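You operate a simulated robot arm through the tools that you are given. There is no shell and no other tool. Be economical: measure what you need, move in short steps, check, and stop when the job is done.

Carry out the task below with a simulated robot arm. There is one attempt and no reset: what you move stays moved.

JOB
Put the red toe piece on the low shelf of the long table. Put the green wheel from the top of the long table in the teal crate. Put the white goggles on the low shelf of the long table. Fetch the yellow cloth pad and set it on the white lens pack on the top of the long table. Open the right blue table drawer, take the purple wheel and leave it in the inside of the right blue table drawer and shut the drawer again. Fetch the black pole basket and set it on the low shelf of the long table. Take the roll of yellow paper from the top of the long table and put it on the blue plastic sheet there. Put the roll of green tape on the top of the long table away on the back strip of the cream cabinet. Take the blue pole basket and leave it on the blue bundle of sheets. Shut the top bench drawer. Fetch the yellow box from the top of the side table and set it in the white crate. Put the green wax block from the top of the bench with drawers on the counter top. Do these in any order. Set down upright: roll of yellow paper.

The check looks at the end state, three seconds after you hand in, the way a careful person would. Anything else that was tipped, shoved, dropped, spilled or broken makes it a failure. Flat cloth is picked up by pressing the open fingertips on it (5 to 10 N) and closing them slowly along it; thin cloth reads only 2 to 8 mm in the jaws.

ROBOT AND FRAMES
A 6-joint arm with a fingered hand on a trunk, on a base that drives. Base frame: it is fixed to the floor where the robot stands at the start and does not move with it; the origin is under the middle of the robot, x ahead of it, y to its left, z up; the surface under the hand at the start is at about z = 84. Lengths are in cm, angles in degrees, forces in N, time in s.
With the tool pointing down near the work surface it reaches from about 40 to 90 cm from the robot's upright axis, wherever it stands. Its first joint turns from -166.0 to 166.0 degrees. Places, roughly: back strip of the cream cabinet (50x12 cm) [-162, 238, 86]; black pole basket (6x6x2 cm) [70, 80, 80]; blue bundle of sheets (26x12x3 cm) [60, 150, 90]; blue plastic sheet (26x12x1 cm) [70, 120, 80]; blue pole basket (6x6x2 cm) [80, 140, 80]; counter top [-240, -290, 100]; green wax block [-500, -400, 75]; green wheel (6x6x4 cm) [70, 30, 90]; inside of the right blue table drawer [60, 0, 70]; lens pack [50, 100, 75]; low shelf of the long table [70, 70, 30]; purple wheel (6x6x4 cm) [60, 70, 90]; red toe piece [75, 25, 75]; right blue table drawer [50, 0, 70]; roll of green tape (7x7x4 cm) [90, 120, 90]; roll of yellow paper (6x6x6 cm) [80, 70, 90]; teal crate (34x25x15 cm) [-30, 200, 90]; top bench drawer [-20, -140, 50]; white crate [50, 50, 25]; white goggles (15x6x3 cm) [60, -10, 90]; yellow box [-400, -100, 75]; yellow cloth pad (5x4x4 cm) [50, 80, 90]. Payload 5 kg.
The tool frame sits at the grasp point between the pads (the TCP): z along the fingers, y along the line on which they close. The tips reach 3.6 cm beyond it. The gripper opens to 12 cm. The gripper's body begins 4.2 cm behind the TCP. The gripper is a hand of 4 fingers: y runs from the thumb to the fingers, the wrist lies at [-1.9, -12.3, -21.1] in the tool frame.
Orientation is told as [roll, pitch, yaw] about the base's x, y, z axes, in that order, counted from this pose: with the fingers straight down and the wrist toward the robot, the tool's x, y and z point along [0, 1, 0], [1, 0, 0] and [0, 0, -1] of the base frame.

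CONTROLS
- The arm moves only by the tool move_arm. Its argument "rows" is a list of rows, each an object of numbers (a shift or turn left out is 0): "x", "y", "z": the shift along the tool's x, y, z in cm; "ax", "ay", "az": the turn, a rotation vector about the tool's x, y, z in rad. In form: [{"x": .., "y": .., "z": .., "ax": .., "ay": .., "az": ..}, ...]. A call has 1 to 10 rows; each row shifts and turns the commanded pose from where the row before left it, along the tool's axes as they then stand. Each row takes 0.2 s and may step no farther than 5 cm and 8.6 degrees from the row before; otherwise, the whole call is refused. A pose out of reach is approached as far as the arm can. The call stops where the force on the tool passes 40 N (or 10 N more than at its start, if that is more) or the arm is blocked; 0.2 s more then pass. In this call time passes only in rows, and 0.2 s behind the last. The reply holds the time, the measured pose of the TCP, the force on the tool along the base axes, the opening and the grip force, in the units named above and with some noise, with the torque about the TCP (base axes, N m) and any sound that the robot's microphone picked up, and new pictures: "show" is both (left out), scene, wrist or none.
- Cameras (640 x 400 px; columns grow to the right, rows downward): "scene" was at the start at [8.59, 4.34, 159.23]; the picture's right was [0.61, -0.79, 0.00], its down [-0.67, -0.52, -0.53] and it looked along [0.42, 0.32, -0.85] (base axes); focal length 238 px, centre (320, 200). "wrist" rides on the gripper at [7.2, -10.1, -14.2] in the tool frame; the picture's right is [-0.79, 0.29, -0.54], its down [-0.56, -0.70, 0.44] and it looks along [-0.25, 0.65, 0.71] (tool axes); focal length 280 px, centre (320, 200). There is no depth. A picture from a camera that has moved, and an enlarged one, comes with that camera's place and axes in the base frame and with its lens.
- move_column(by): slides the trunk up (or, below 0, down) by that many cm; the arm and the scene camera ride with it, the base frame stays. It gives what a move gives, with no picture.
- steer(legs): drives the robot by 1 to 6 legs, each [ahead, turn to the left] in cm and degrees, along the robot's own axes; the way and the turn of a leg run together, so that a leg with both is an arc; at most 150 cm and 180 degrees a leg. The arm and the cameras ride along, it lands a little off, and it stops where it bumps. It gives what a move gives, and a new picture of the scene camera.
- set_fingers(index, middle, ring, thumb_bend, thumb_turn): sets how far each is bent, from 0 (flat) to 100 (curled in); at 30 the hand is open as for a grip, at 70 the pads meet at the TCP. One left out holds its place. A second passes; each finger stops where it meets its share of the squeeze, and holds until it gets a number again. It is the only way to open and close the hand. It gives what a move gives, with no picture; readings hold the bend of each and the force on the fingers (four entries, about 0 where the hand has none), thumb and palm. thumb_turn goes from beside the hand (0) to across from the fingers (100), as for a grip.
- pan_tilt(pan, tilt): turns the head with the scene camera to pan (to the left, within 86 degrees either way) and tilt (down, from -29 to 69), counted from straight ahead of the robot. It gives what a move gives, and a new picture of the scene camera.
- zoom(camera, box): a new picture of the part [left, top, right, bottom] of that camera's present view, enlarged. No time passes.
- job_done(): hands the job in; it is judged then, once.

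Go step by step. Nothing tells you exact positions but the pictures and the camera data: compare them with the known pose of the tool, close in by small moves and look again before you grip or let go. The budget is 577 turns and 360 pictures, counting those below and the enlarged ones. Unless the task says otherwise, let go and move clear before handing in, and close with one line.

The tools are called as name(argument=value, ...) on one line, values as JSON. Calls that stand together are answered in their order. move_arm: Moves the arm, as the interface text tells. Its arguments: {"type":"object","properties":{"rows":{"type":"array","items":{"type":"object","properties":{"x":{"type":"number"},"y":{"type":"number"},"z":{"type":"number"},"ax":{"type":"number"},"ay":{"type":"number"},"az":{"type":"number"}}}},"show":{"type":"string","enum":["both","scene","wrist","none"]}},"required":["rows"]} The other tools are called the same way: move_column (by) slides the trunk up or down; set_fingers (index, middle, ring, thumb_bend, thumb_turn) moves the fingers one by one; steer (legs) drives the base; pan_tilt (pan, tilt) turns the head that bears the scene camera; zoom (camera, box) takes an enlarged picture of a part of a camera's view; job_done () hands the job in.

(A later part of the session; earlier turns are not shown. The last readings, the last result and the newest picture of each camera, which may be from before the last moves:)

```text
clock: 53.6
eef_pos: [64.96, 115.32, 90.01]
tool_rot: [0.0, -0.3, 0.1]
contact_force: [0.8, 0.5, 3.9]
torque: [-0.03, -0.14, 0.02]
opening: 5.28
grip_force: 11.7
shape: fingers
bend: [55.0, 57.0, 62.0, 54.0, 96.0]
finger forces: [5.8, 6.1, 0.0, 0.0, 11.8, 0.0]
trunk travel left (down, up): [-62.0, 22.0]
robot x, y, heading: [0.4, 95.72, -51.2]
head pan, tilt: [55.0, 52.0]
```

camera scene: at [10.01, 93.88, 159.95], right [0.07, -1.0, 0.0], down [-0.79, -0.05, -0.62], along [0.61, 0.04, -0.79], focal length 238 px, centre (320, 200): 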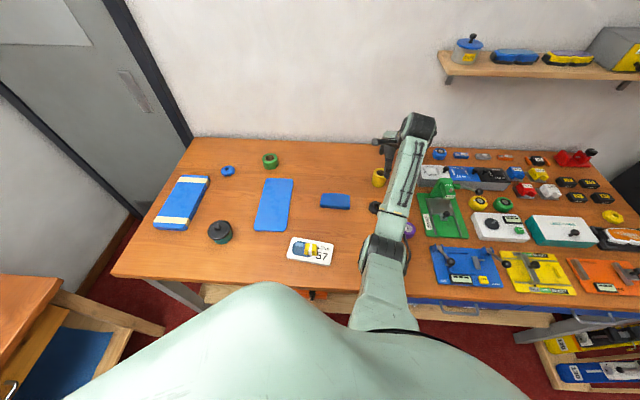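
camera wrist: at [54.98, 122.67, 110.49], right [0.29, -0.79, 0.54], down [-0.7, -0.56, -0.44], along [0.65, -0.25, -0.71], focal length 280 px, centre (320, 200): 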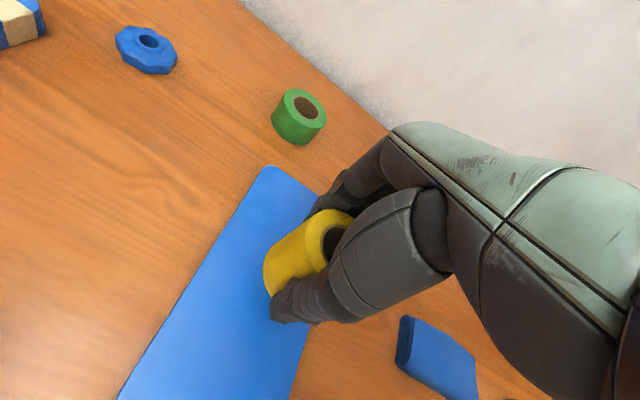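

Contact with the sheet; I release and lift straight up.

set_fingers(index=35, middle=35, ring=35, thumb_bend=35)

move_arm(rows=[{"z": -3}, {"z": -5}, {"z": -3}], show="wrist")

```text
clock: 54.6
eef_pos: [64.98, 115.36, 89.93]
tool_rot: [0.0, -0.1, 0.1]
contact_force: [1.1, -0.4, -0.4]
torque: [-0.02, 0.04, 0.0]
opening: 10.83
grip_force: 0.1
shape: fingers
bend: [35.0, 35.0, 35.0, 35.0, 97.0]
finger forces: [0.0, 0.1, 0.1, 0.0, 0.0, 0.1]
trunk travel left (down, up): [-62.0, 22.0]
robot x, y, heading: [0.28, 95.78, -51.3]
head pan, tilt: [55.0, 52.0]
```

```text
clock: 55.4
eef_pos: [64.51, 115.32, 100.91]
tool_rot: [0.0, -0.1, 0.1]
contact_force: [-0.4, 0.7, 1.0]
torque: [-0.01, -0.02, 0.0]
opening: 10.9
grip_force: 0.0
shape: fingers
bend: [35.0, 35.0, 35.0, 35.0, 97.0]
finger forces: [0.0, 0.1, 0.1, 0.1, 0.0, 0.0]
trunk travel left (down, up): [-62.0, 22.0]
robot x, y, heading: [0.11, 95.78, -51.1]
head pan, tilt: [55.0, 52.0]
camera wrist: at [54.54, 122.56, 115.18], right [0.29, -0.79, 0.54], down [-0.7, -0.56, -0.44], along [0.65, -0.25, -0.71], focal length 280 px, centre (320, 200)
```

wrist: 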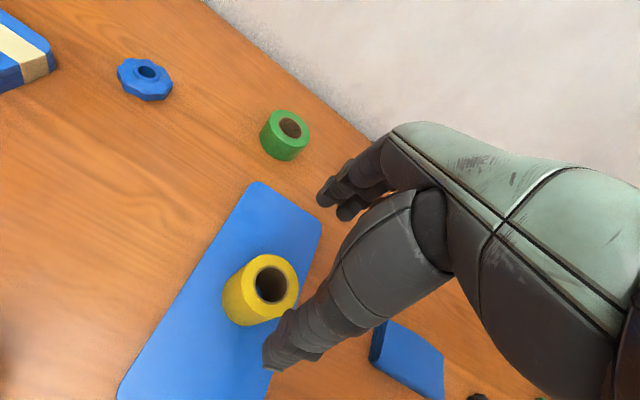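

The roll stands upright on the sheet. I raise the hand and shift the robot ~22 cm along +y to reach the blue basket and the tape.

move_arm(rows=[{"z": -5}, {"z": -5}], show="none")

steer(legs=[[0, -39], [-22, 0], [0, 39]])

```text
clock: 56.0
eef_pos: [64.82, 115.38, 110.78]
tool_rot: [-0.1, 0.0, 0.1]
contact_force: [-1.4, -0.6, -0.1]
torque: [-0.01, -0.04, 0.0]
opening: 10.89
grip_force: 0.0
shape: fingers
bend: [35.0, 35.0, 35.0, 35.0, 97.0]
finger forces: [0.0, 0.0, 0.1, 0.1, 0.0, 0.1]
trunk travel left (down, up): [-62.0, 22.0]
robot x, y, heading: [0.14, 95.72, -51.2]
head pan, tilt: [55.0, 52.0]
```

```text
clock: 62.1
eef_pos: [65.87, 135.81, 110.71]
tool_rot: [0.1, -0.1, -1.7]
contact_force: [0.4, -0.2, -0.5]
torque: [-0.01, 0.03, -0.01]
opening: 10.89
grip_force: 0.0
shape: fingers
bend: [35.0, 35.0, 35.0, 35.0, 97.0]
finger forces: [0.1, 0.1, 0.1, 0.0, 0.0, 0.0]
trunk travel left (down, up): [-62.0, 22.0]
robot x, y, heading: [0.96, 118.04, -53.0]
head pan, tilt: [55.0, 52.0]
camera scene: at [10.41, 116.06, 159.96], right [0.04, -1.0, 0.0], down [-0.79, -0.03, -0.62], along [0.62, 0.02, -0.79], focal length 238 px, centre (320, 200)
```

scene: 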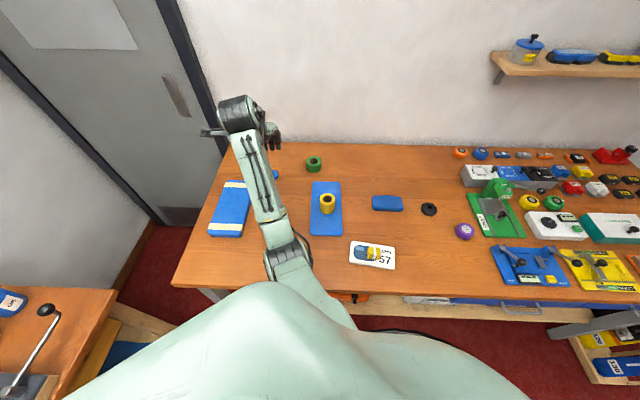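

move_arm(rows=[{"x": 1, "y": 3.7, "az": -0.03}, {"x": 1, "y": 4}, {"x": 1, "y": 4, "z": 3}, {"x": 0.8, "y": 1, "z": 4}, {"z": 4}], show="wrist")

```text
refused: row 3 steps farther than a row can; nothing moved
```

move_arm(rows=[{"x": 1, "y": 3.7, "az": -0.03}, {"x": 1, "y": 4}, {"x": 1, "y": 4, "z": 2}, {"x": 0.8, "y": 1, "z": 4}, {"z": 4}], show="wrist")

```text
clock: 63.3
eef_pos: [78.45, 139.47, 100.64]
tool_rot: [0.0, -0.1, 0.1]
contact_force: [0.2, 0.2, 0.8]
torque: [-0.02, 0.02, -0.01]
opening: 10.89
grip_force: 0.0
shape: fingers
bend: [35.0, 35.0, 35.0, 35.0, 97.0]
finger forces: [0.1, 0.1, 0.0, 0.0, 0.0, 0.0]
trunk travel left (down, up): [-62.0, 22.0]
robot x, y, heading: [1.2, 118.5, -52.8]
head pan, tilt: [55.0, 52.0]
camera wrist: at [68.44, 146.74, 114.89], right [0.29, -0.79, 0.54], down [-0.7, -0.56, -0.44], along [0.65, -0.25, -0.71], focal length 280 px, centre (320, 200)
```

wrist: 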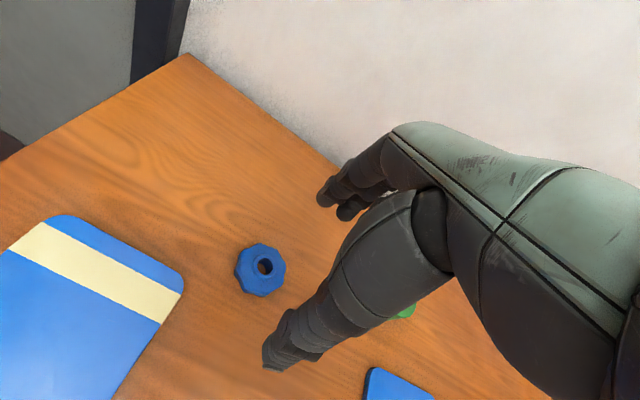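

move_arm(rows=[{"x": 0.3, "y": 3.1}, {"z": 4}, {"z": 4}, {"z": 4}], show="none")

move_arm(rows=[{"z": 0.5}], show="wrist")

```text
clock: 64.3
eef_pos: [81.52, 139.62, 88.45]
tool_rot: [-0.1, 0.0, 0.1]
contact_force: [-0.1, 0.7, 0.2]
torque: [0.02, 0.04, 0.05]
opening: 10.89
grip_force: 0.0
shape: fingers
bend: [35.0, 35.0, 35.0, 35.0, 97.0]
finger forces: [0.0, 0.1, 0.0, 0.0, 0.0, 0.0]
trunk travel left (down, up): [-62.0, 22.0]
robot x, y, heading: [1.07, 117.68, -52.8]
head pan, tilt: [55.0, 52.0]
```

```text
clock: 64.7
eef_pos: [81.53, 139.79, 88.08]
tool_rot: [-0.1, -0.1, 0.1]
contact_force: [-0.5, -0.1, 0.7]
torque: [0.0, -0.01, 0.02]
opening: 10.91
grip_force: 0.1
shape: fingers
bend: [35.0, 35.0, 35.0, 35.0, 97.0]
finger forces: [0.0, 0.0, 0.0, 0.1, 0.1, 0.1]
trunk travel left (down, up): [-62.0, 22.0]
robot x, y, heading: [0.98, 118.03, -52.7]
head pan, tilt: [55.0, 52.0]
camera wrist: at [71.46, 146.94, 102.24], right [0.29, -0.79, 0.54], down [-0.7, -0.56, -0.44], along [0.65, -0.25, -0.71], focal length 280 px, centre (320, 200)
```

wrist: 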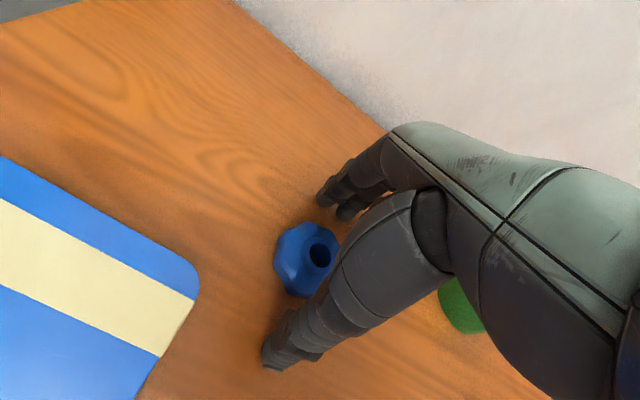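

set_fingers(index=62, middle=62, ring=62, thumb_bend=62)

move_arm(rows=[{"z": -2}, {"z": -4}], show="wrist")

```text
clock: 65.7
eef_pos: [81.45, 139.6, 88.11]
tool_rot: [-0.1, -0.2, 0.1]
contact_force: [2.8, 0.0, 5.8]
torque: [-0.05, -0.25, 0.0]
opening: 5.62
grip_force: 14.9
shape: fingers
bend: [55.0, 57.0, 62.0, 53.0, 96.0]
finger forces: [6.0, 10.9, 0.0, 0.1, 12.0, 0.0]
trunk travel left (down, up): [-62.0, 22.0]
robot x, y, heading: [0.75, 117.73, -52.9]
head pan, tilt: [55.0, 52.0]
```

```text
clock: 66.3
eef_pos: [81.59, 139.86, 94.25]
tool_rot: [-0.1, -0.1, 0.1]
contact_force: [0.1, 0.0, -0.9]
torque: [0.01, -0.01, 0.03]
opening: 5.6
grip_force: 11.6
shape: fingers
bend: [55.0, 57.0, 62.0, 53.0, 96.0]
finger forces: [5.7, 5.8, 0.0, 0.0, 12.2, 0.0]
trunk travel left (down, up): [-62.0, 22.0]
robot x, y, heading: [0.98, 118.31, -53.0]
head pan, tilt: [55.0, 52.0]
camera wrist: at [71.41, 147.09, 108.51], right [0.29, -0.79, 0.54], down [-0.7, -0.56, -0.44], along [0.65, -0.25, -0.71], focal length 280 px, centre (320, 200)
```

wrist: 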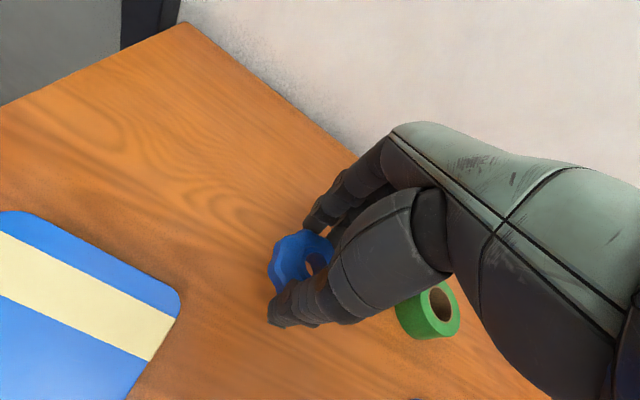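

Blue basket held. I carry it over the middle of the bundle of sheets.

move_arm(rows=[{"x": 2, "y": -3, "z": -3}, {"x": 2, "y": -4.3}, {"x": 2, "y": -4.3}, {"x": 2.3, "y": -4.3}, {"x": 2, "y": -4}], show="both")

```text
clock: 67.5
eef_pos: [62.12, 150.18, 97.39]
tool_rot: [0.1, -0.2, 0.1]
contact_force: [0.3, 0.2, -1.0]
torque: [0.01, 0.0, -0.04]
opening: 5.58
grip_force: 11.9
shape: fingers
bend: [55.0, 57.0, 62.0, 53.0, 96.0]
finger forces: [5.8, 5.8, 0.0, 0.1, 12.3, 0.0]
trunk travel left (down, up): [-62.0, 22.0]
robot x, y, heading: [0.62, 117.94, -52.9]
head pan, tilt: [55.0, 52.0]
camera scene: at [10.3, 116.11, 159.97], right [0.04, -1.0, 0.0], down [-0.79, -0.03, -0.62], along [0.62, 0.02, -0.79], focal length 238 px, centre (320, 200)
camera wrist: at [51.97, 157.45, 111.59], right [0.29, -0.79, 0.54], down [-0.7, -0.56, -0.44], along [0.66, -0.25, -0.71], focal length 280 px, centre (320, 200)
```

scene: 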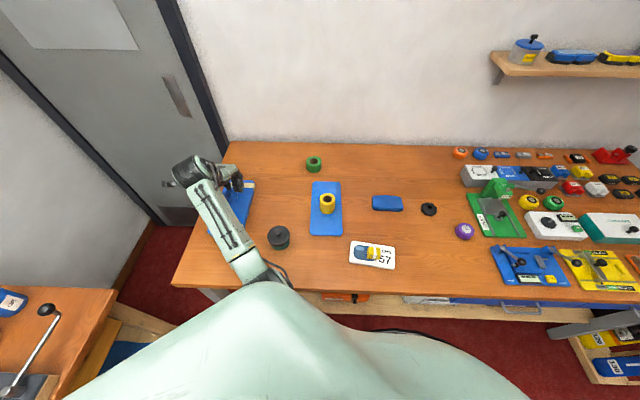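
wrist: 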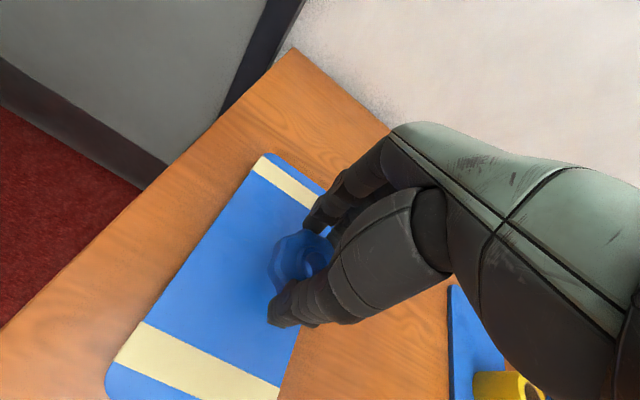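

move_arm(rows=[{"x": 0.9, "y": -0.6, "z": 2.5}, {"z": 2.5}], show="none")

move_arm(rows=[{"z": 0.5}], show="none")

move_arm(rows=[{"z": 0.4}], show="none")

move_arm(rows=[{"z": 0.3}], show="wrist")

```text
clock: 68.1
eef_pos: [61.5, 151.08, 92.33]
tool_rot: [0.0, -0.1, 0.0]
contact_force: [0.3, -0.4, -0.4]
torque: [0.01, 0.01, -0.03]
opening: 5.64
grip_force: 11.9
shape: fingers
bend: [55.0, 57.0, 62.0, 53.0, 96.0]
finger forces: [5.7, 5.8, 0.0, 0.0, 12.2, 0.0]
trunk travel left (down, up): [-62.0, 22.0]
robot x, y, heading: [0.95, 118.09, -53.0]
head pan, tilt: [55.0, 52.0]
```

```text
clock: 68.5
eef_pos: [61.47, 151.07, 91.75]
tool_rot: [0.0, -0.1, 0.1]
contact_force: [0.2, -0.2, -0.8]
torque: [0.01, -0.04, 0.0]
opening: 5.62
grip_force: 11.8
shape: fingers
bend: [55.0, 57.0, 62.0, 53.0, 96.0]
finger forces: [5.8, 5.7, 0.1, 0.0, 12.1, 0.0]
trunk travel left (down, up): [-62.0, 22.0]
robot x, y, heading: [1.24, 117.98, -52.7]
head pan, tilt: [55.0, 52.0]
```

```text
clock: 68.9
eef_pos: [61.31, 151.01, 91.41]
tool_rot: [-0.1, -0.2, 0.1]
contact_force: [0.2, 0.1, -0.8]
torque: [-0.01, 0.02, 0.02]
opening: 5.63
grip_force: 12.1
shape: fingers
bend: [55.0, 57.0, 62.0, 53.0, 96.0]
finger forces: [5.8, 5.8, 0.0, 0.0, 12.2, 0.1]
trunk travel left (down, up): [-62.0, 22.0]
robot x, y, heading: [1.07, 118.1, -52.9]
head pan, tilt: [55.0, 52.0]
```

```text
clock: 69.3
eef_pos: [61.37, 150.84, 91.1]
tool_rot: [0.0, -0.1, 0.1]
contact_force: [0.5, 0.0, -0.6]
torque: [0.0, 0.01, -0.01]
opening: 5.61
grip_force: 12.4
shape: fingers
bend: [55.0, 57.0, 62.0, 53.0, 96.0]
finger forces: [5.8, 5.9, 0.0, 0.0, 12.2, 0.1]
trunk travel left (down, up): [-62.0, 22.0]
robot x, y, heading: [1.19, 118.4, -53.2]
head pan, tilt: [55.0, 52.0]
camera wrist: at [51.22, 158.19, 105.29], right [0.29, -0.79, 0.54], down [-0.7, -0.56, -0.44], along [0.65, -0.25, -0.71], focal length 280 px, centre (320, 200)
```

wrist: 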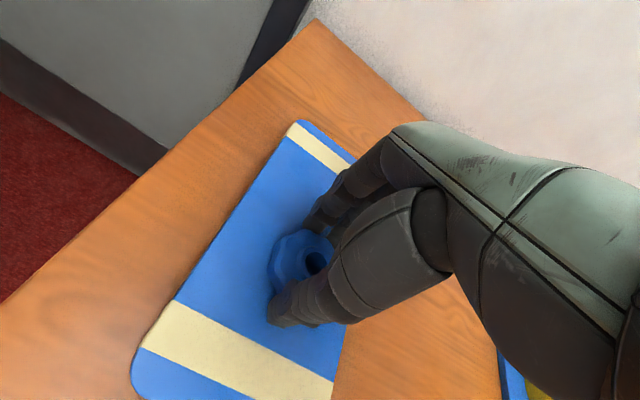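

move_arm(rows=[{"z": 0.3}], show="none")

move_arm(rows=[{"z": 0.3}], show="none")

move_arm(rows=[{"z": 0.3}], show="none")

```text
clock: 69.7
eef_pos: [61.26, 150.94, 90.88]
tool_rot: [0.0, -0.2, 0.1]
contact_force: [0.5, -0.5, 4.2]
torque: [-0.05, -0.18, 0.02]
opening: 5.6
grip_force: 13.6
shape: fingers
bend: [55.0, 57.0, 62.0, 53.0, 96.0]
finger forces: [5.8, 9.8, 0.1, 0.0, 12.2, 0.0]
trunk travel left (down, up): [-62.0, 22.0]
robot x, y, heading: [1.22, 117.96, -52.9]
head pan, tilt: [55.0, 52.0]
```

```text
clock: 70.1
eef_pos: [61.21, 150.89, 90.88]
tool_rot: [0.1, -0.5, 0.1]
contact_force: [3.6, 0.0, 16.6]
torque: [-0.06, -0.37, 0.0]
opening: 5.6
grip_force: 18.5
shape: fingers
bend: [55.0, 57.0, 62.0, 53.0, 96.0]
finger forces: [6.6, 17.8, 0.1, 0.1, 12.3, 0.0]
trunk travel left (down, up): [-62.0, 22.0]
robot x, y, heading: [0.88, 118.04, -53.0]
head pan, tilt: [55.0, 52.0]
```

```text
clock: 70.5
eef_pos: [61.27, 150.81, 90.83]
tool_rot: [0.3, -0.7, 0.1]
contact_force: [4.5, -0.1, 31.8]
torque: [-0.14, -0.62, 0.02]
opening: 5.57
grip_force: 22.4
shape: fingers
bend: [55.0, 56.0, 62.0, 53.0, 96.0]
finger forces: [7.0, 26.4, 0.0, 0.1, 12.7, 0.0]
trunk travel left (down, up): [-62.0, 22.0]
robot x, y, heading: [1.04, 117.75, -52.6]
head pan, tilt: [55.0, 52.0]
```

Contact made; I ease back by 0.6 and release.

move_arm(rows=[{"z": -0.6}], show="none")

set_fingers(index=35, middle=35, ring=35, thumb_bend=35)

move_arm(rows=[{"z": -3}, {"z": -5}], show="wrist")

```text
clock: 70.9
eef_pos: [61.1, 150.81, 90.86]
tool_rot: [-0.1, -0.1, 0.0]
contact_force: [5.2, 1.7, 20.9]
torque: [-0.09, -0.69, 0.07]
opening: 5.6
grip_force: 21.0
shape: fingers
bend: [55.0, 56.0, 62.0, 54.0, 96.0]
finger forces: [7.3, 22.5, 0.0, 0.0, 11.5, 0.1]
trunk travel left (down, up): [-62.0, 22.0]
robot x, y, heading: [0.9, 117.9, -52.9]
head pan, tilt: [55.0, 52.0]
```

```text
clock: 71.9
eef_pos: [61.22, 150.89, 90.65]
tool_rot: [0.0, 0.1, 0.2]
contact_force: [-0.6, -0.2, 0.8]
torque: [-0.01, -0.07, 0.03]
opening: 10.86
grip_force: 0.0
shape: fingers
bend: [35.0, 35.0, 35.0, 35.0, 97.0]
finger forces: [0.0, 0.9, 0.0, 0.0, 0.0, 0.1]
trunk travel left (down, up): [-62.0, 22.0]
robot x, y, heading: [0.89, 118.01, -52.9]
head pan, tilt: [55.0, 52.0]
```

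```text
clock: 72.5
eef_pos: [61.21, 150.83, 98.89]
tool_rot: [-0.1, -0.1, 0.1]
contact_force: [0.9, -0.1, 0.5]
torque: [0.01, 0.01, -0.02]
opening: 10.89
grip_force: 0.1
shape: fingers
bend: [35.0, 35.0, 35.0, 35.0, 97.0]
finger forces: [0.1, 0.1, 0.1, 0.1, 0.0, 0.0]
trunk travel left (down, up): [-62.0, 22.0]
robot x, y, heading: [1.0, 118.0, -52.8]
head pan, tilt: [55.0, 52.0]
camera wrist: at [51.1, 158.06, 112.98], right [0.29, -0.79, 0.54], down [-0.7, -0.56, -0.44], along [0.65, -0.25, -0.71], focal length 280 px, centre (320, 200)
```

wrist: 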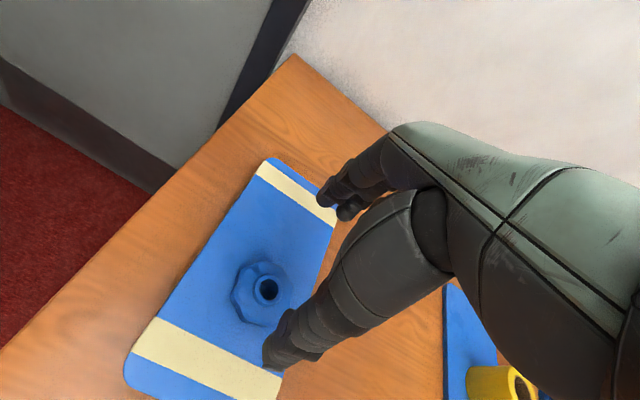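

Blue basket is on the bundle. Next the black pole basket at about (66,76).

move_arm(rows=[{"z": -4}, {"x": -5}, {"x": -5}, {"x": -5}, {"x": -5}, {"x": -5}, {"x": -5}, {"x": -5}, {"x": -5}, {"x": -5}], show="none")

move_arm(rows=[{"x": -5}, {"x": -5}, {"x": -5}, {"x": -5}, {"x": -5, "y": 0.1}, {"x": -3, "y": 3, "z": 2}], show="wrist")

```text
clock: 74.7
eef_pos: [61.32, 105.27, 102.96]
tool_rot: [0.1, -0.2, 0.1]
contact_force: [0.0, -0.7, 0.5]
torque: [0.02, -0.02, -0.02]
opening: 10.88
grip_force: 0.0
shape: fingers
bend: [35.0, 35.0, 35.0, 35.0, 98.0]
finger forces: [0.1, 0.0, 0.1, 0.0, 0.1, 0.0]
trunk travel left (down, up): [-62.0, 22.0]
robot x, y, heading: [0.97, 118.37, -52.8]
head pan, tilt: [55.0, 52.0]
```

```text
clock: 76.1
eef_pos: [64.74, 77.58, 100.43]
tool_rot: [0.0, -0.1, 0.1]
contact_force: [0.3, -0.5, -0.2]
torque: [0.02, 0.01, -0.02]
opening: 10.88
grip_force: 0.0
shape: fingers
bend: [35.0, 35.0, 35.0, 35.0, 98.0]
finger forces: [0.1, 0.0, 0.0, 0.0, 0.0, 0.0]
trunk travel left (down, up): [-62.0, 22.0]
robot x, y, heading: [0.95, 118.26, -53.0]
head pan, tilt: [55.0, 52.0]
camera wrist: at [54.75, 84.75, 114.56], right [0.29, -0.79, 0.54], down [-0.7, -0.56, -0.44], along [0.65, -0.25, -0.71], focal length 280 px, centre (320, 200)
```

wrist: 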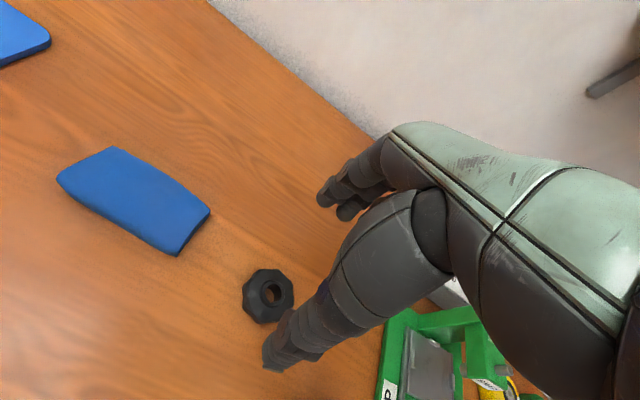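

move_arm(rows=[{"x": -1.6, "y": 0.7}, {"z": 4}, {"z": 4}, {"z": 4.2}], show="wrist")

set_fingers(index=62, middle=62, ring=62, thumb_bend=62)

move_arm(rows=[{"z": -2}, {"z": -4}, {"z": -5}], show="wrist")

```text
clock: 77.1
eef_pos: [65.44, 76.23, 88.57]
tool_rot: [-0.1, -0.1, 0.0]
contact_force: [0.5, 0.5, -0.4]
torque: [0.01, 0.0, 0.03]
opening: 10.89
grip_force: 0.0
shape: fingers
bend: [35.0, 35.0, 35.0, 35.0, 98.0]
finger forces: [0.0, 0.0, 0.0, 0.0, 0.0, 0.0]
trunk travel left (down, up): [-62.0, 22.0]
robot x, y, heading: [1.0, 118.08, -53.2]
head pan, tilt: [55.0, 52.0]
camera wrist: at [55.26, 83.54, 102.73], right [0.29, -0.79, 0.54], down [-0.7, -0.56, -0.44], along [0.65, -0.25, -0.71], focal length 280 px, centre (320, 200)
```

wrist: 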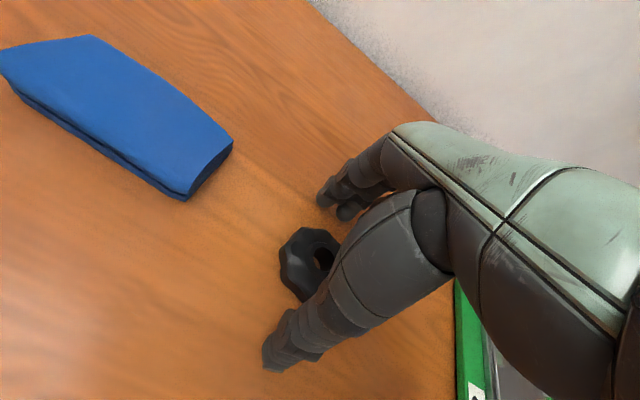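

```text
clock: 78.1
eef_pos: [65.34, 76.29, 88.55]
tool_rot: [0.0, -0.1, 0.1]
contact_force: [-0.8, -0.3, 1.3]
torque: [-0.04, 0.02, 0.02]
opening: 5.31
grip_force: 10.7
shape: fingers
bend: [56.0, 57.0, 62.0, 53.0, 96.0]
finger forces: [4.4, 6.9, 0.0, 0.0, 10.9, 0.0]
trunk travel left (down, up): [-62.0, 22.0]
robot x, y, heading: [0.96, 118.35, -52.5]
head pan, tilt: [55.0, 52.0]
```

```text
clock: 78.9
eef_pos: [65.24, 76.29, 99.49]
tool_rot: [0.0, 0.0, 0.1]
contact_force: [0.2, 0.1, -0.7]
torque: [0.02, -0.01, -0.01]
opening: 5.3
grip_force: 10.2
shape: fingers
bend: [56.0, 57.0, 62.0, 53.0, 96.0]
finger forces: [4.5, 6.3, 0.0, 0.0, 10.2, 0.1]
trunk travel left (down, up): [-62.0, 22.0]
robot x, y, heading: [0.7, 118.41, -52.9]
head pan, tilt: [55.0, 52.0]
camera wrist: at [55.12, 83.54, 113.67], right [0.29, -0.79, 0.54], down [-0.7, -0.56, -0.44], along [0.65, -0.25, -0.71], focal length 280 px, centre (320, 200)
```

wrist: 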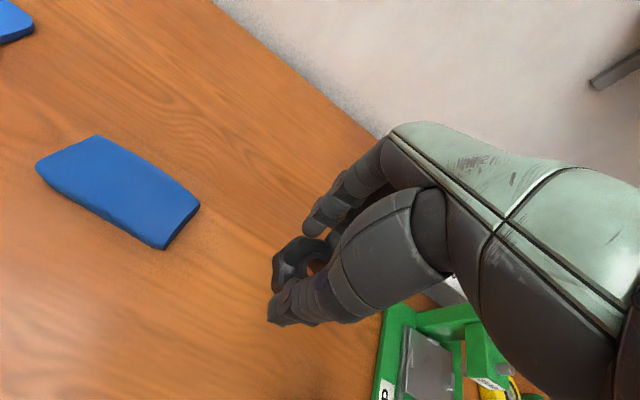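

Black basket held. I turn to face the table and back off so I can lower the arm in front of the low shelf.

move_arm(rows=[{"z": -5}], show="none")

steer(legs=[[0, 53], [-33, 0]])

pan_tilt(pan=0, tilt=60)

```text
clock: 79.3
eef_pos: [65.13, 76.63, 104.44]
tool_rot: [-0.1, 0.0, 0.1]
contact_force: [0.0, -0.1, -0.1]
torque: [-0.03, -0.03, 0.0]
opening: 5.31
grip_force: 10.1
shape: fingers
bend: [56.0, 57.0, 62.0, 53.0, 96.0]
finger forces: [4.6, 6.3, 0.1, 0.0, 10.1, 0.1]
trunk travel left (down, up): [-62.0, 22.0]
robot x, y, heading: [1.06, 118.15, -52.9]
head pan, tilt: [55.0, 52.0]
```

```text
clock: 84.5
eef_pos: [40.09, 144.47, 104.43]
tool_rot: [0.1, -0.1, 53.4]
contact_force: [0.1, 0.5, -0.8]
torque: [-0.05, -0.04, -0.05]
opening: 5.29
grip_force: 9.4
shape: fingers
bend: [57.0, 57.0, 62.0, 53.0, 96.0]
finger forces: [4.3, 6.0, 0.1, 0.0, 10.0, 0.0]
trunk travel left (down, up): [-62.0, 22.0]
robot x, y, heading: [-31.81, 117.75, 0.5]
head pan, tilt: [55.0, 52.0]
camera scene: at [-24.18, 124.07, 159.96], right [0.82, -0.57, 0.0], down [-0.45, -0.65, -0.62], along [0.35, 0.51, -0.79], focal length 238 px, centre (320, 200)
```

scene: 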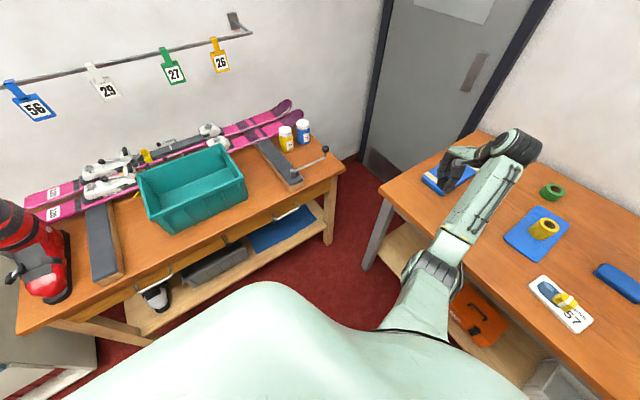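

```text
clock: 85.7
eef_pos: [40.13, 144.44, 104.36]
tool_rot: [0.0, -0.1, 53.6]
contact_force: [0.4, -0.6, -0.3]
torque: [-0.02, 0.01, -0.01]
opening: 5.29
grip_force: 10.1
shape: fingers
bend: [57.0, 57.0, 62.0, 53.0, 96.0]
finger forces: [4.3, 6.0, 0.1, 0.0, 9.8, 0.1]
trunk travel left (down, up): [-62.0, 22.0]
robot x, y, heading: [-31.49, 117.84, 0.7]
head pan, tilt: [0.0, 60.0]
camera scene: at [-21.76, 117.94, 158.97], right [0.01, -1.0, 0.0], down [-0.87, -0.01, -0.5], along [0.5, 0.0, -0.87], focal length 238 px, centre (320, 200)
```

scene: 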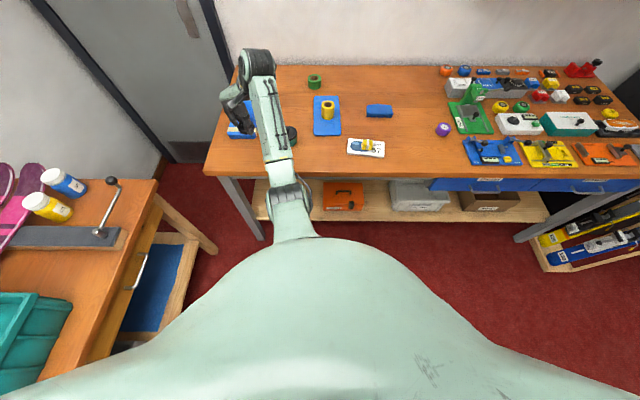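

Free shelf space is at y ≈ 120–150, x ≥ 39. I straighten the hand, pull it in front of the table, then lower the trunk.

move_arm(rows=[{"az": 0.149}, {"az": 0.149}, {"az": 0.149}, {"az": 0.149}, {"az": 0.149}, {"az": 0.149}, {"az": 0.036, "y": -4}, {"y": -5, "x": -0.5}, {"y": -5, "x": -0.5}, {"y": -5, "x": -0.5}], show="none")

move_arm(rows=[{"y": -5, "x": -0.5}], show="scene")

```text
refused: row 8 steps farther than a row can; nothing moved
```

```text
refused: row 1 steps farther than a row can; nothing moved
```

move_arm(rows=[{"az": 0.149}, {"az": 0.149}, {"az": 0.149}, {"az": 0.149}, {"az": 0.149}, {"az": 0.149}, {"az": 0.036, "y": -4}, {"y": -4.9, "x": -0.5}, {"y": -4.9, "x": -0.5}, {"y": -4.9, "x": -0.5}], show="none")

move_arm(rows=[{"y": -4.9, "x": -0.5}, {"y": -2}], show="scene")

```text
clock: 87.9
eef_pos: [21.49, 142.84, 104.3]
tool_rot: [0.1, -0.4, 0.3]
contact_force: [-0.6, 1.0, 0.4]
torque: [0.01, -0.03, 0.0]
opening: 5.28
grip_force: 10.3
shape: fingers
bend: [57.0, 57.0, 62.0, 53.0, 96.0]
finger forces: [4.4, 6.2, 0.0, 0.1, 9.8, 0.0]
out of reach, approached as far as the arm can: row 10
trunk travel left (down, up): [-62.0, 22.0]
robot x, y, heading: [-31.31, 118.02, 0.4]
head pan, tilt: [0.0, 60.0]
```

```text
clock: 88.5
eef_pos: [15.88, 142.61, 101.21]
tool_rot: [0.1, -0.3, 0.2]
contact_force: [0.3, -0.1, -0.4]
torque: [-0.01, 0.0, 0.0]
opening: 5.29
grip_force: 10.5
shape: fingers
bend: [57.0, 57.0, 62.0, 53.0, 96.0]
finger forces: [4.5, 6.2, 0.0, 0.1, 9.6, 0.0]
out of reach, approached as far as the arm can: row 1, 2
trunk travel left (down, up): [-62.0, 22.0]
robot x, y, heading: [-31.52, 117.63, 0.2]
head pan, tilt: [0.0, 60.0]
camera scene: at [-21.71, 117.92, 158.97], right [0.01, -1.0, 0.0], down [-0.87, -0.01, -0.5], along [0.5, 0.0, -0.87], focal length 238 px, centre (320, 200)
```

scene: 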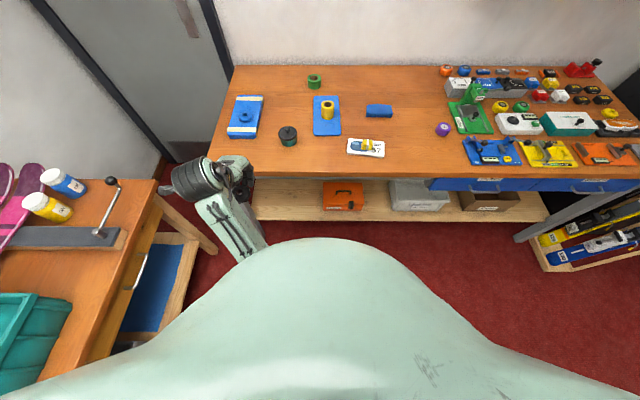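

move_column(by=-30)

move_column(by=-28)

move_arm(rows=[{"x": -1}], show="both")

```text
clock: 91.5
eef_pos: [15.82, 142.74, 71.35]
tool_rot: [0.0, -0.4, 0.2]
contact_force: [-0.6, 0.3, 0.5]
torque: [-0.01, -0.01, 0.01]
opening: 5.29
grip_force: 9.9
shape: fingers
bend: [57.0, 57.0, 62.0, 53.0, 96.0]
finger forces: [4.4, 6.3, 0.0, 0.0, 9.6, 0.0]
trunk travel left (down, up): [-32.0, 52.0]
robot x, y, heading: [-31.39, 117.96, 0.6]
head pan, tilt: [0.0, 60.0]
```

```text
clock: 94.3
eef_pos: [15.81, 142.74, 43.31]
tool_rot: [0.1, -0.2, 0.3]
contact_force: [-0.4, -0.2, 0.0]
torque: [0.01, 0.01, -0.01]
opening: 5.27
grip_force: 10.1
shape: fingers
bend: [57.0, 57.0, 62.0, 53.0, 96.0]
finger forces: [4.3, 6.0, 0.0, 0.1, 9.6, 0.1]
trunk travel left (down, up): [-4.0, 80.0]
robot x, y, heading: [-31.19, 117.58, 0.4]
head pan, tilt: [0.0, 60.0]
```

```text
clock: 94.7
eef_pos: [15.88, 141.83, 43.41]
tool_rot: [0.3, -0.4, 0.4]
contact_force: [0.2, -0.7, -0.6]
torque: [-0.04, -0.01, 0.0]
opening: 5.27
grip_force: 10.1
shape: fingers
bend: [57.0, 57.0, 62.0, 53.0, 96.0]
finger forces: [4.3, 6.1, 0.0, 0.0, 9.6, 0.0]
trunk travel left (down, up): [-4.0, 80.0]
robot x, y, heading: [-31.73, 117.42, 0.5]
head pan, tilt: [0.0, 60.0]
camera scene: at [-21.77, 117.93, 100.97], right [0.01, -1.0, 0.0], down [-0.87, -0.01, -0.5], along [0.5, 0.0, -0.87], focal length 238 px, centre (320, 200)
camera wrist: at [5.61, 148.99, 57.55], right [0.29, -0.79, 0.54], down [-0.69, -0.56, -0.45], along [0.66, -0.25, -0.71], focal length 280 px, centre (320, 200)
```

scene: 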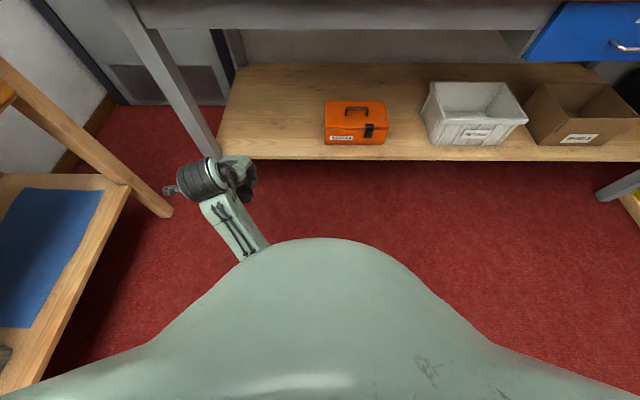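
wrist: 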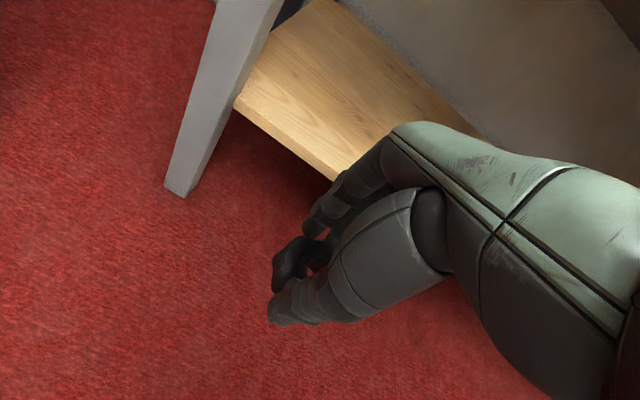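

The shelf is at about z 24–27 with its front edge at x ≈ 40. I shift to y ≈ 130 and reach in over the shelf.

move_arm(rows=[{"x": -4, "z": 1.5}, {"x": -4, "z": 1.5}, {"x": -4, "z": 1.5}, {"y": 4.9}, {"y": 4.9}, {"y": 4.9}], show="both")

```text
clock: 96.1
eef_pos: [30.8, 129.92, 38.89]
tool_rot: [0.2, -0.3, 0.2]
contact_force: [-0.1, -0.1, -0.6]
torque: [0.01, -0.02, 0.01]
opening: 5.24
grip_force: 9.6
shape: fingers
bend: [57.0, 57.0, 62.0, 53.0, 96.0]
finger forces: [4.2, 6.1, 0.0, 0.0, 9.3, 0.0]
trunk travel left (down, up): [-4.0, 80.0]
robot x, y, heading: [-31.95, 117.51, 0.7]
head pan, tilt: [0.0, 60.0]
camera scene: at [-21.78, 117.92, 100.97], right [0.01, -1.0, 0.0], down [-0.87, -0.01, -0.5], along [0.5, 0.0, -0.87], focal length 238 px, centre (320, 200)
camera wrist: at [20.68, 137.05, 53.11], right [0.29, -0.79, 0.54], down [-0.7, -0.56, -0.45], along [0.66, -0.25, -0.71], focal length 280 px, centre (320, 200)
```

scene: 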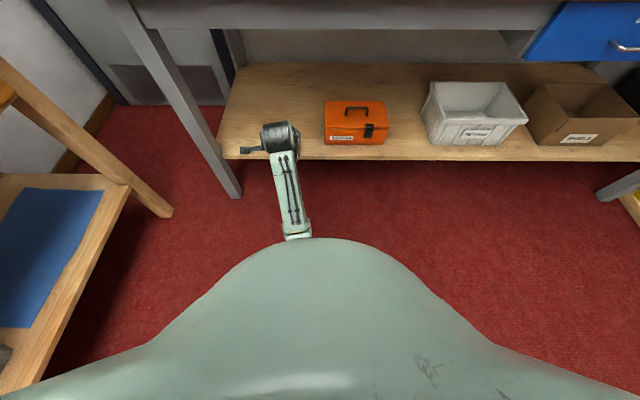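
wrist: 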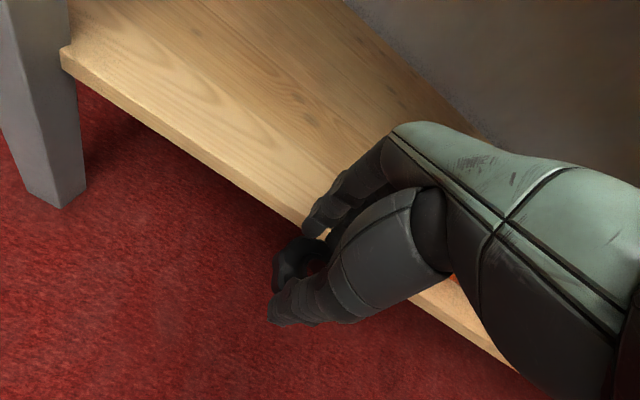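

move_arm(rows=[{"y": 4.5}, {"y": 4.5}, {"y": 4.5}, {"y": 4}], show="both")

```text
clock: 97.1
eef_pos: [48.09, 129.42, 39.37]
tool_rot: [0.1, -0.3, 0.2]
contact_force: [-0.1, -0.2, -0.6]
torque: [-0.01, 0.02, 0.0]
opening: 5.25
grip_force: 9.6
shape: fingers
bend: [57.0, 57.0, 62.0, 53.0, 96.0]
finger forces: [4.3, 6.1, 0.1, 0.0, 9.0, 0.0]
trunk travel left (down, up): [-4.0, 80.0]
robot x, y, heading: [-31.28, 117.71, 0.6]
head pan, tilt: [0.0, 60.0]
camera scene: at [-21.77, 117.92, 100.96], right [0.01, -1.0, 0.0], down [-0.87, -0.01, -0.5], along [0.5, 0.0, -0.87], focal length 238 px, centre (320, 200)
camera wrist: at [37.97, 136.73, 53.52], right [0.29, -0.79, 0.54], down [-0.7, -0.56, -0.45], along [0.66, -0.25, -0.71], focal length 280 px, centre (320, 200)
```

scene: 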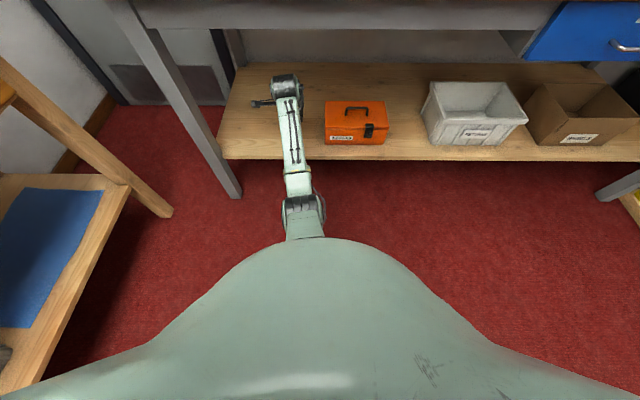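
wrist: 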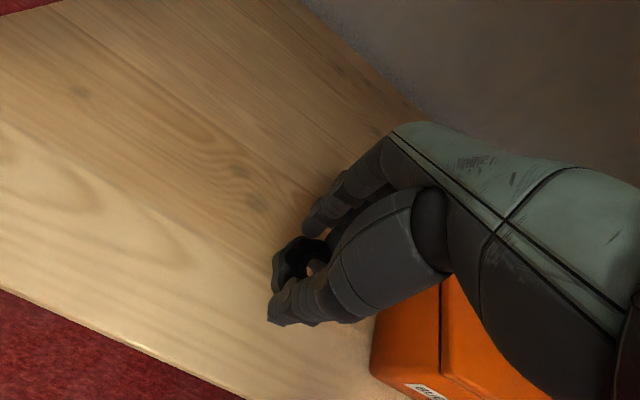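

move_arm(rows=[{"x": 4}, {"x": 2, "z": 2}, {"z": 3}], show="none")

move_arm(rows=[{"z": 1}], show="none")

move_arm(rows=[{"z": 1}], show="wrist")

```text
clock: 97.9
eef_pos: [48.21, 135.85, 34.16]
tool_rot: [0.0, -0.3, 0.2]
contact_force: [-0.6, 0.0, 0.2]
torque: [-0.02, 0.0, 0.01]
opening: 5.26
grip_force: 9.2
shape: fingers
bend: [57.0, 57.0, 62.0, 53.0, 96.0]
finger forces: [4.2, 6.1, 0.0, 0.1, 9.0, 0.1]
trunk travel left (down, up): [-4.0, 80.0]
robot x, y, heading: [-31.43, 117.52, 0.5]
head pan, tilt: [0.0, 60.0]
```

```text
clock: 98.3
eef_pos: [48.38, 135.84, 33.19]
tool_rot: [0.2, -0.5, 0.2]
contact_force: [-2.0, 0.4, 4.3]
torque: [0.02, 0.2, -0.01]
opening: 5.24
grip_force: 10.9
shape: fingers
bend: [57.0, 57.0, 62.0, 53.0, 96.0]
finger forces: [3.9, 6.1, 0.0, 0.0, 11.9, 0.1]
trunk travel left (down, up): [-4.0, 80.0]
robot x, y, heading: [-31.45, 118.1, 0.5]
head pan, tilt: [0.0, 60.0]
```

```text
clock: 98.7
eef_pos: [48.37, 135.8, 32.55]
tool_rot: [0.4, -0.8, 0.2]
contact_force: [0.1, 2.6, 19.7]
torque: [-0.02, -0.18, -0.01]
opening: 5.06
grip_force: 16.0
shape: fingers
bend: [58.0, 57.0, 62.0, 54.0, 96.0]
finger forces: [4.4, 15.4, 0.0, 0.0, 12.0, 0.1]
trunk travel left (down, up): [-4.0, 80.0]
robot x, y, heading: [-31.45, 117.65, 0.7]
head pan, tilt: [0.0, 60.0]
camera wrist: at [38.08, 143.0, 46.68], right [0.28, -0.79, 0.54], down [-0.69, -0.56, -0.46], along [0.67, -0.25, -0.7], focal length 280 px, centre (320, 200)
```

wrist: 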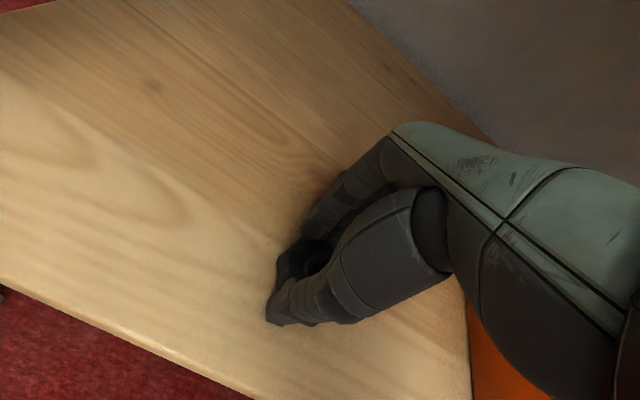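

Contact with the shelf (z ≈ 28.5). I ease off and release.

move_arm(rows=[{"z": -0.8}], show="none")

set_fingers(index=35, middle=35, ring=35, thumb_bend=35)

move_arm(rows=[{"z": -3}, {"z": -4}], show="wrist")

```text
clock: 99.1
eef_pos: [48.28, 135.65, 32.74]
tool_rot: [0.1, -0.2, 0.2]
contact_force: [1.9, 2.0, 7.9]
torque: [-0.03, -0.27, 0.06]
opening: 5.04
grip_force: 11.6
shape: fingers
bend: [58.0, 57.0, 62.0, 54.0, 96.0]
finger forces: [4.9, 10.4, 0.0, 0.1, 9.5, 0.0]
trunk travel left (down, up): [-4.0, 80.0]
robot x, y, heading: [-31.71, 117.89, 0.5]
head pan, tilt: [0.0, 60.0]
```

```text
clock: 100.1
eef_pos: [48.06, 135.81, 32.76]
tool_rot: [0.0, -0.3, 0.2]
contact_force: [-0.8, 0.0, 0.2]
torque: [-0.02, -0.02, -0.01]
opening: 10.83
grip_force: 0.0
shape: fingers
bend: [35.0, 35.0, 35.0, 35.0, 97.0]
finger forces: [0.1, 0.0, 0.0, 0.1, 0.0, 0.0]
trunk travel left (down, up): [-4.0, 80.0]
robot x, y, heading: [-31.3, 117.79, 0.3]
head pan, tilt: [0.0, 60.0]
```

```text
clock: 100.7
eef_pos: [48.07, 135.83, 39.87]
tool_rot: [0.1, -0.3, 0.2]
contact_force: [0.5, -0.2, 0.8]
torque: [-0.02, -0.02, 0.04]
opening: 10.9
grip_force: 0.1
shape: fingers
bend: [35.0, 35.0, 35.0, 35.0, 97.0]
finger forces: [0.0, 0.0, 0.1, 0.0, 0.0, 0.1]
trunk travel left (down, up): [-4.0, 80.0]
robot x, y, heading: [-31.17, 117.83, 0.5]
head pan, tilt: [0.0, 60.0]
camera wrist: at [37.94, 143.07, 54.11], right [0.29, -0.79, 0.54], down [-0.7, -0.56, -0.45], along [0.66, -0.25, -0.71], focal length 280 px, centre (320, 200)
```

wrist: 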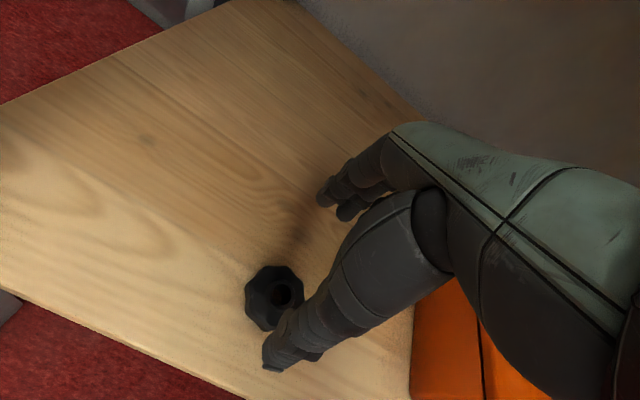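

Black basket lies flat on the shelf. I retract, raise the trunk, and go for the green tape.

move_arm(rows=[{"y": -4.9}, {"y": -4.9}, {"y": -4.9}, {"y": -4.9}, {"y": -4.9}, {"y": -4.9}, {"y": -2}], show="none")

move_column(by=62)

steer(legs=[[35, 0]])

```text
clock: 102.3
eef_pos: [16.91, 135.7, 39.7]
tool_rot: [0.1, -0.3, 0.2]
contact_force: [-0.6, -0.4, 0.3]
torque: [0.0, 0.01, 0.03]
opening: 10.89
grip_force: 0.1
shape: fingers
bend: [35.0, 35.0, 35.0, 35.0, 97.0]
finger forces: [0.1, 0.0, 0.0, 0.0, 0.1, 0.0]
trunk travel left (down, up): [-4.0, 80.0]
robot x, y, heading: [-31.55, 117.37, 0.5]
head pan, tilt: [0.0, 60.0]
```

```text
refused: 62 is not a number from -40 to 40
```

```text
clock: 104.8
eef_pos: [52.42, 135.95, 39.79]
tool_rot: [0.0, -0.3, 0.3]
contact_force: [-0.2, -0.1, -0.2]
torque: [0.02, 0.02, 0.04]
opening: 10.89
grip_force: 0.0
shape: fingers
bend: [35.0, 35.0, 35.0, 35.0, 97.0]
finger forces: [0.0, 0.0, 0.1, 0.0, 0.0, 0.0]
trunk travel left (down, up): [-4.0, 80.0]
robot x, y, heading: [4.2, 118.1, 0.2]
head pan, tilt: [0.0, 60.0]
camera scene: at [13.75, 118.23, 100.97], right [0.01, -1.0, 0.0], down [-0.87, -0.01, -0.5], along [0.5, 0.0, -0.87], focal length 238 px, centre (320, 200)
```

scene: 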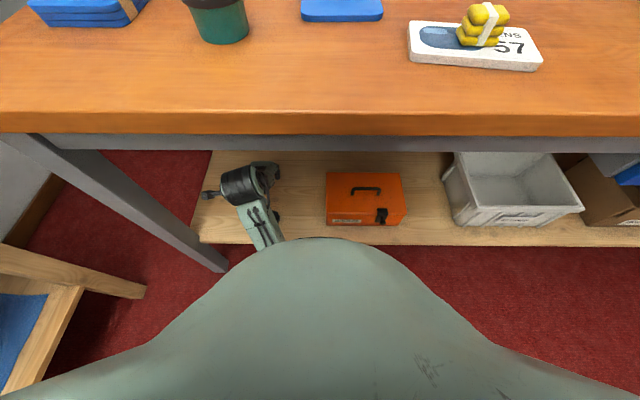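

The column move was refused (max 40), and the arm went in under the table without touching. I back straight out and then raise in two steps.

steer(legs=[[-35, 0]])

move_column(by=35)

move_column(by=27)

```text
clock: 107.2
eef_pos: [18.58, 135.68, 39.62]
tool_rot: [0.2, -0.2, 0.2]
contact_force: [0.3, 0.1, -0.1]
torque: [-0.03, -0.01, 0.0]
opening: 10.89
grip_force: 0.1
shape: fingers
bend: [35.0, 35.0, 35.0, 35.0, 97.0]
finger forces: [0.0, 0.0, 0.0, 0.0, 0.0, 0.0]
trunk travel left (down, up): [-4.0, 80.0]
robot x, y, heading: [-30.11, 117.71, 0.5]
head pan, tilt: [0.0, 60.0]
camera scene: at [-20.2, 117.94, 100.97], right [0.01, -1.0, 0.0], down [-0.87, -0.01, -0.5], along [0.5, 0.0, -0.87], focal length 238 px, centre (320, 200)
```

scene: 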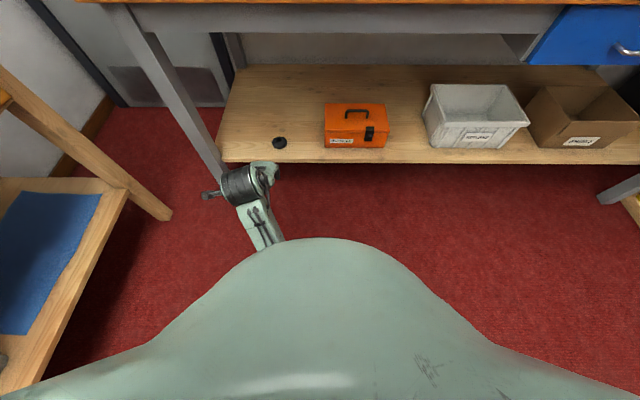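

```text
clock: 110.6
eef_pos: [18.56, 135.59, 74.69]
tool_rot: [0.1, -0.3, 0.2]
contact_force: [0.5, -1.2, 0.1]
torque: [0.05, 0.0, 0.02]
opening: 10.9
grip_force: 0.1
shape: fingers
bend: [35.0, 35.0, 35.0, 35.0, 97.0]
finger forces: [0.0, 0.1, 0.0, 0.0, 0.0, 0.0]
trunk travel left (down, up): [-39.0, 45.0]
robot x, y, heading: [-29.8, 117.78, 0.3]
head pan, tilt: [0.0, 60.0]
```

```text
clock: 113.4
eef_pos: [18.59, 135.59, 101.72]
tool_rot: [0.1, -0.3, 0.2]
contact_force: [-0.4, 0.3, -0.7]
torque: [-0.02, -0.04, 0.0]
opening: 10.87
grip_force: 0.0
shape: fingers
bend: [35.0, 35.0, 35.0, 35.0, 97.0]
finger forces: [0.0, 0.1, 0.0, 0.1, 0.0, 0.0]
trunk travel left (down, up): [-66.0, 18.0]
robot x, y, heading: [-30.05, 117.63, 0.6]
head pan, tilt: [0.0, 60.0]
```

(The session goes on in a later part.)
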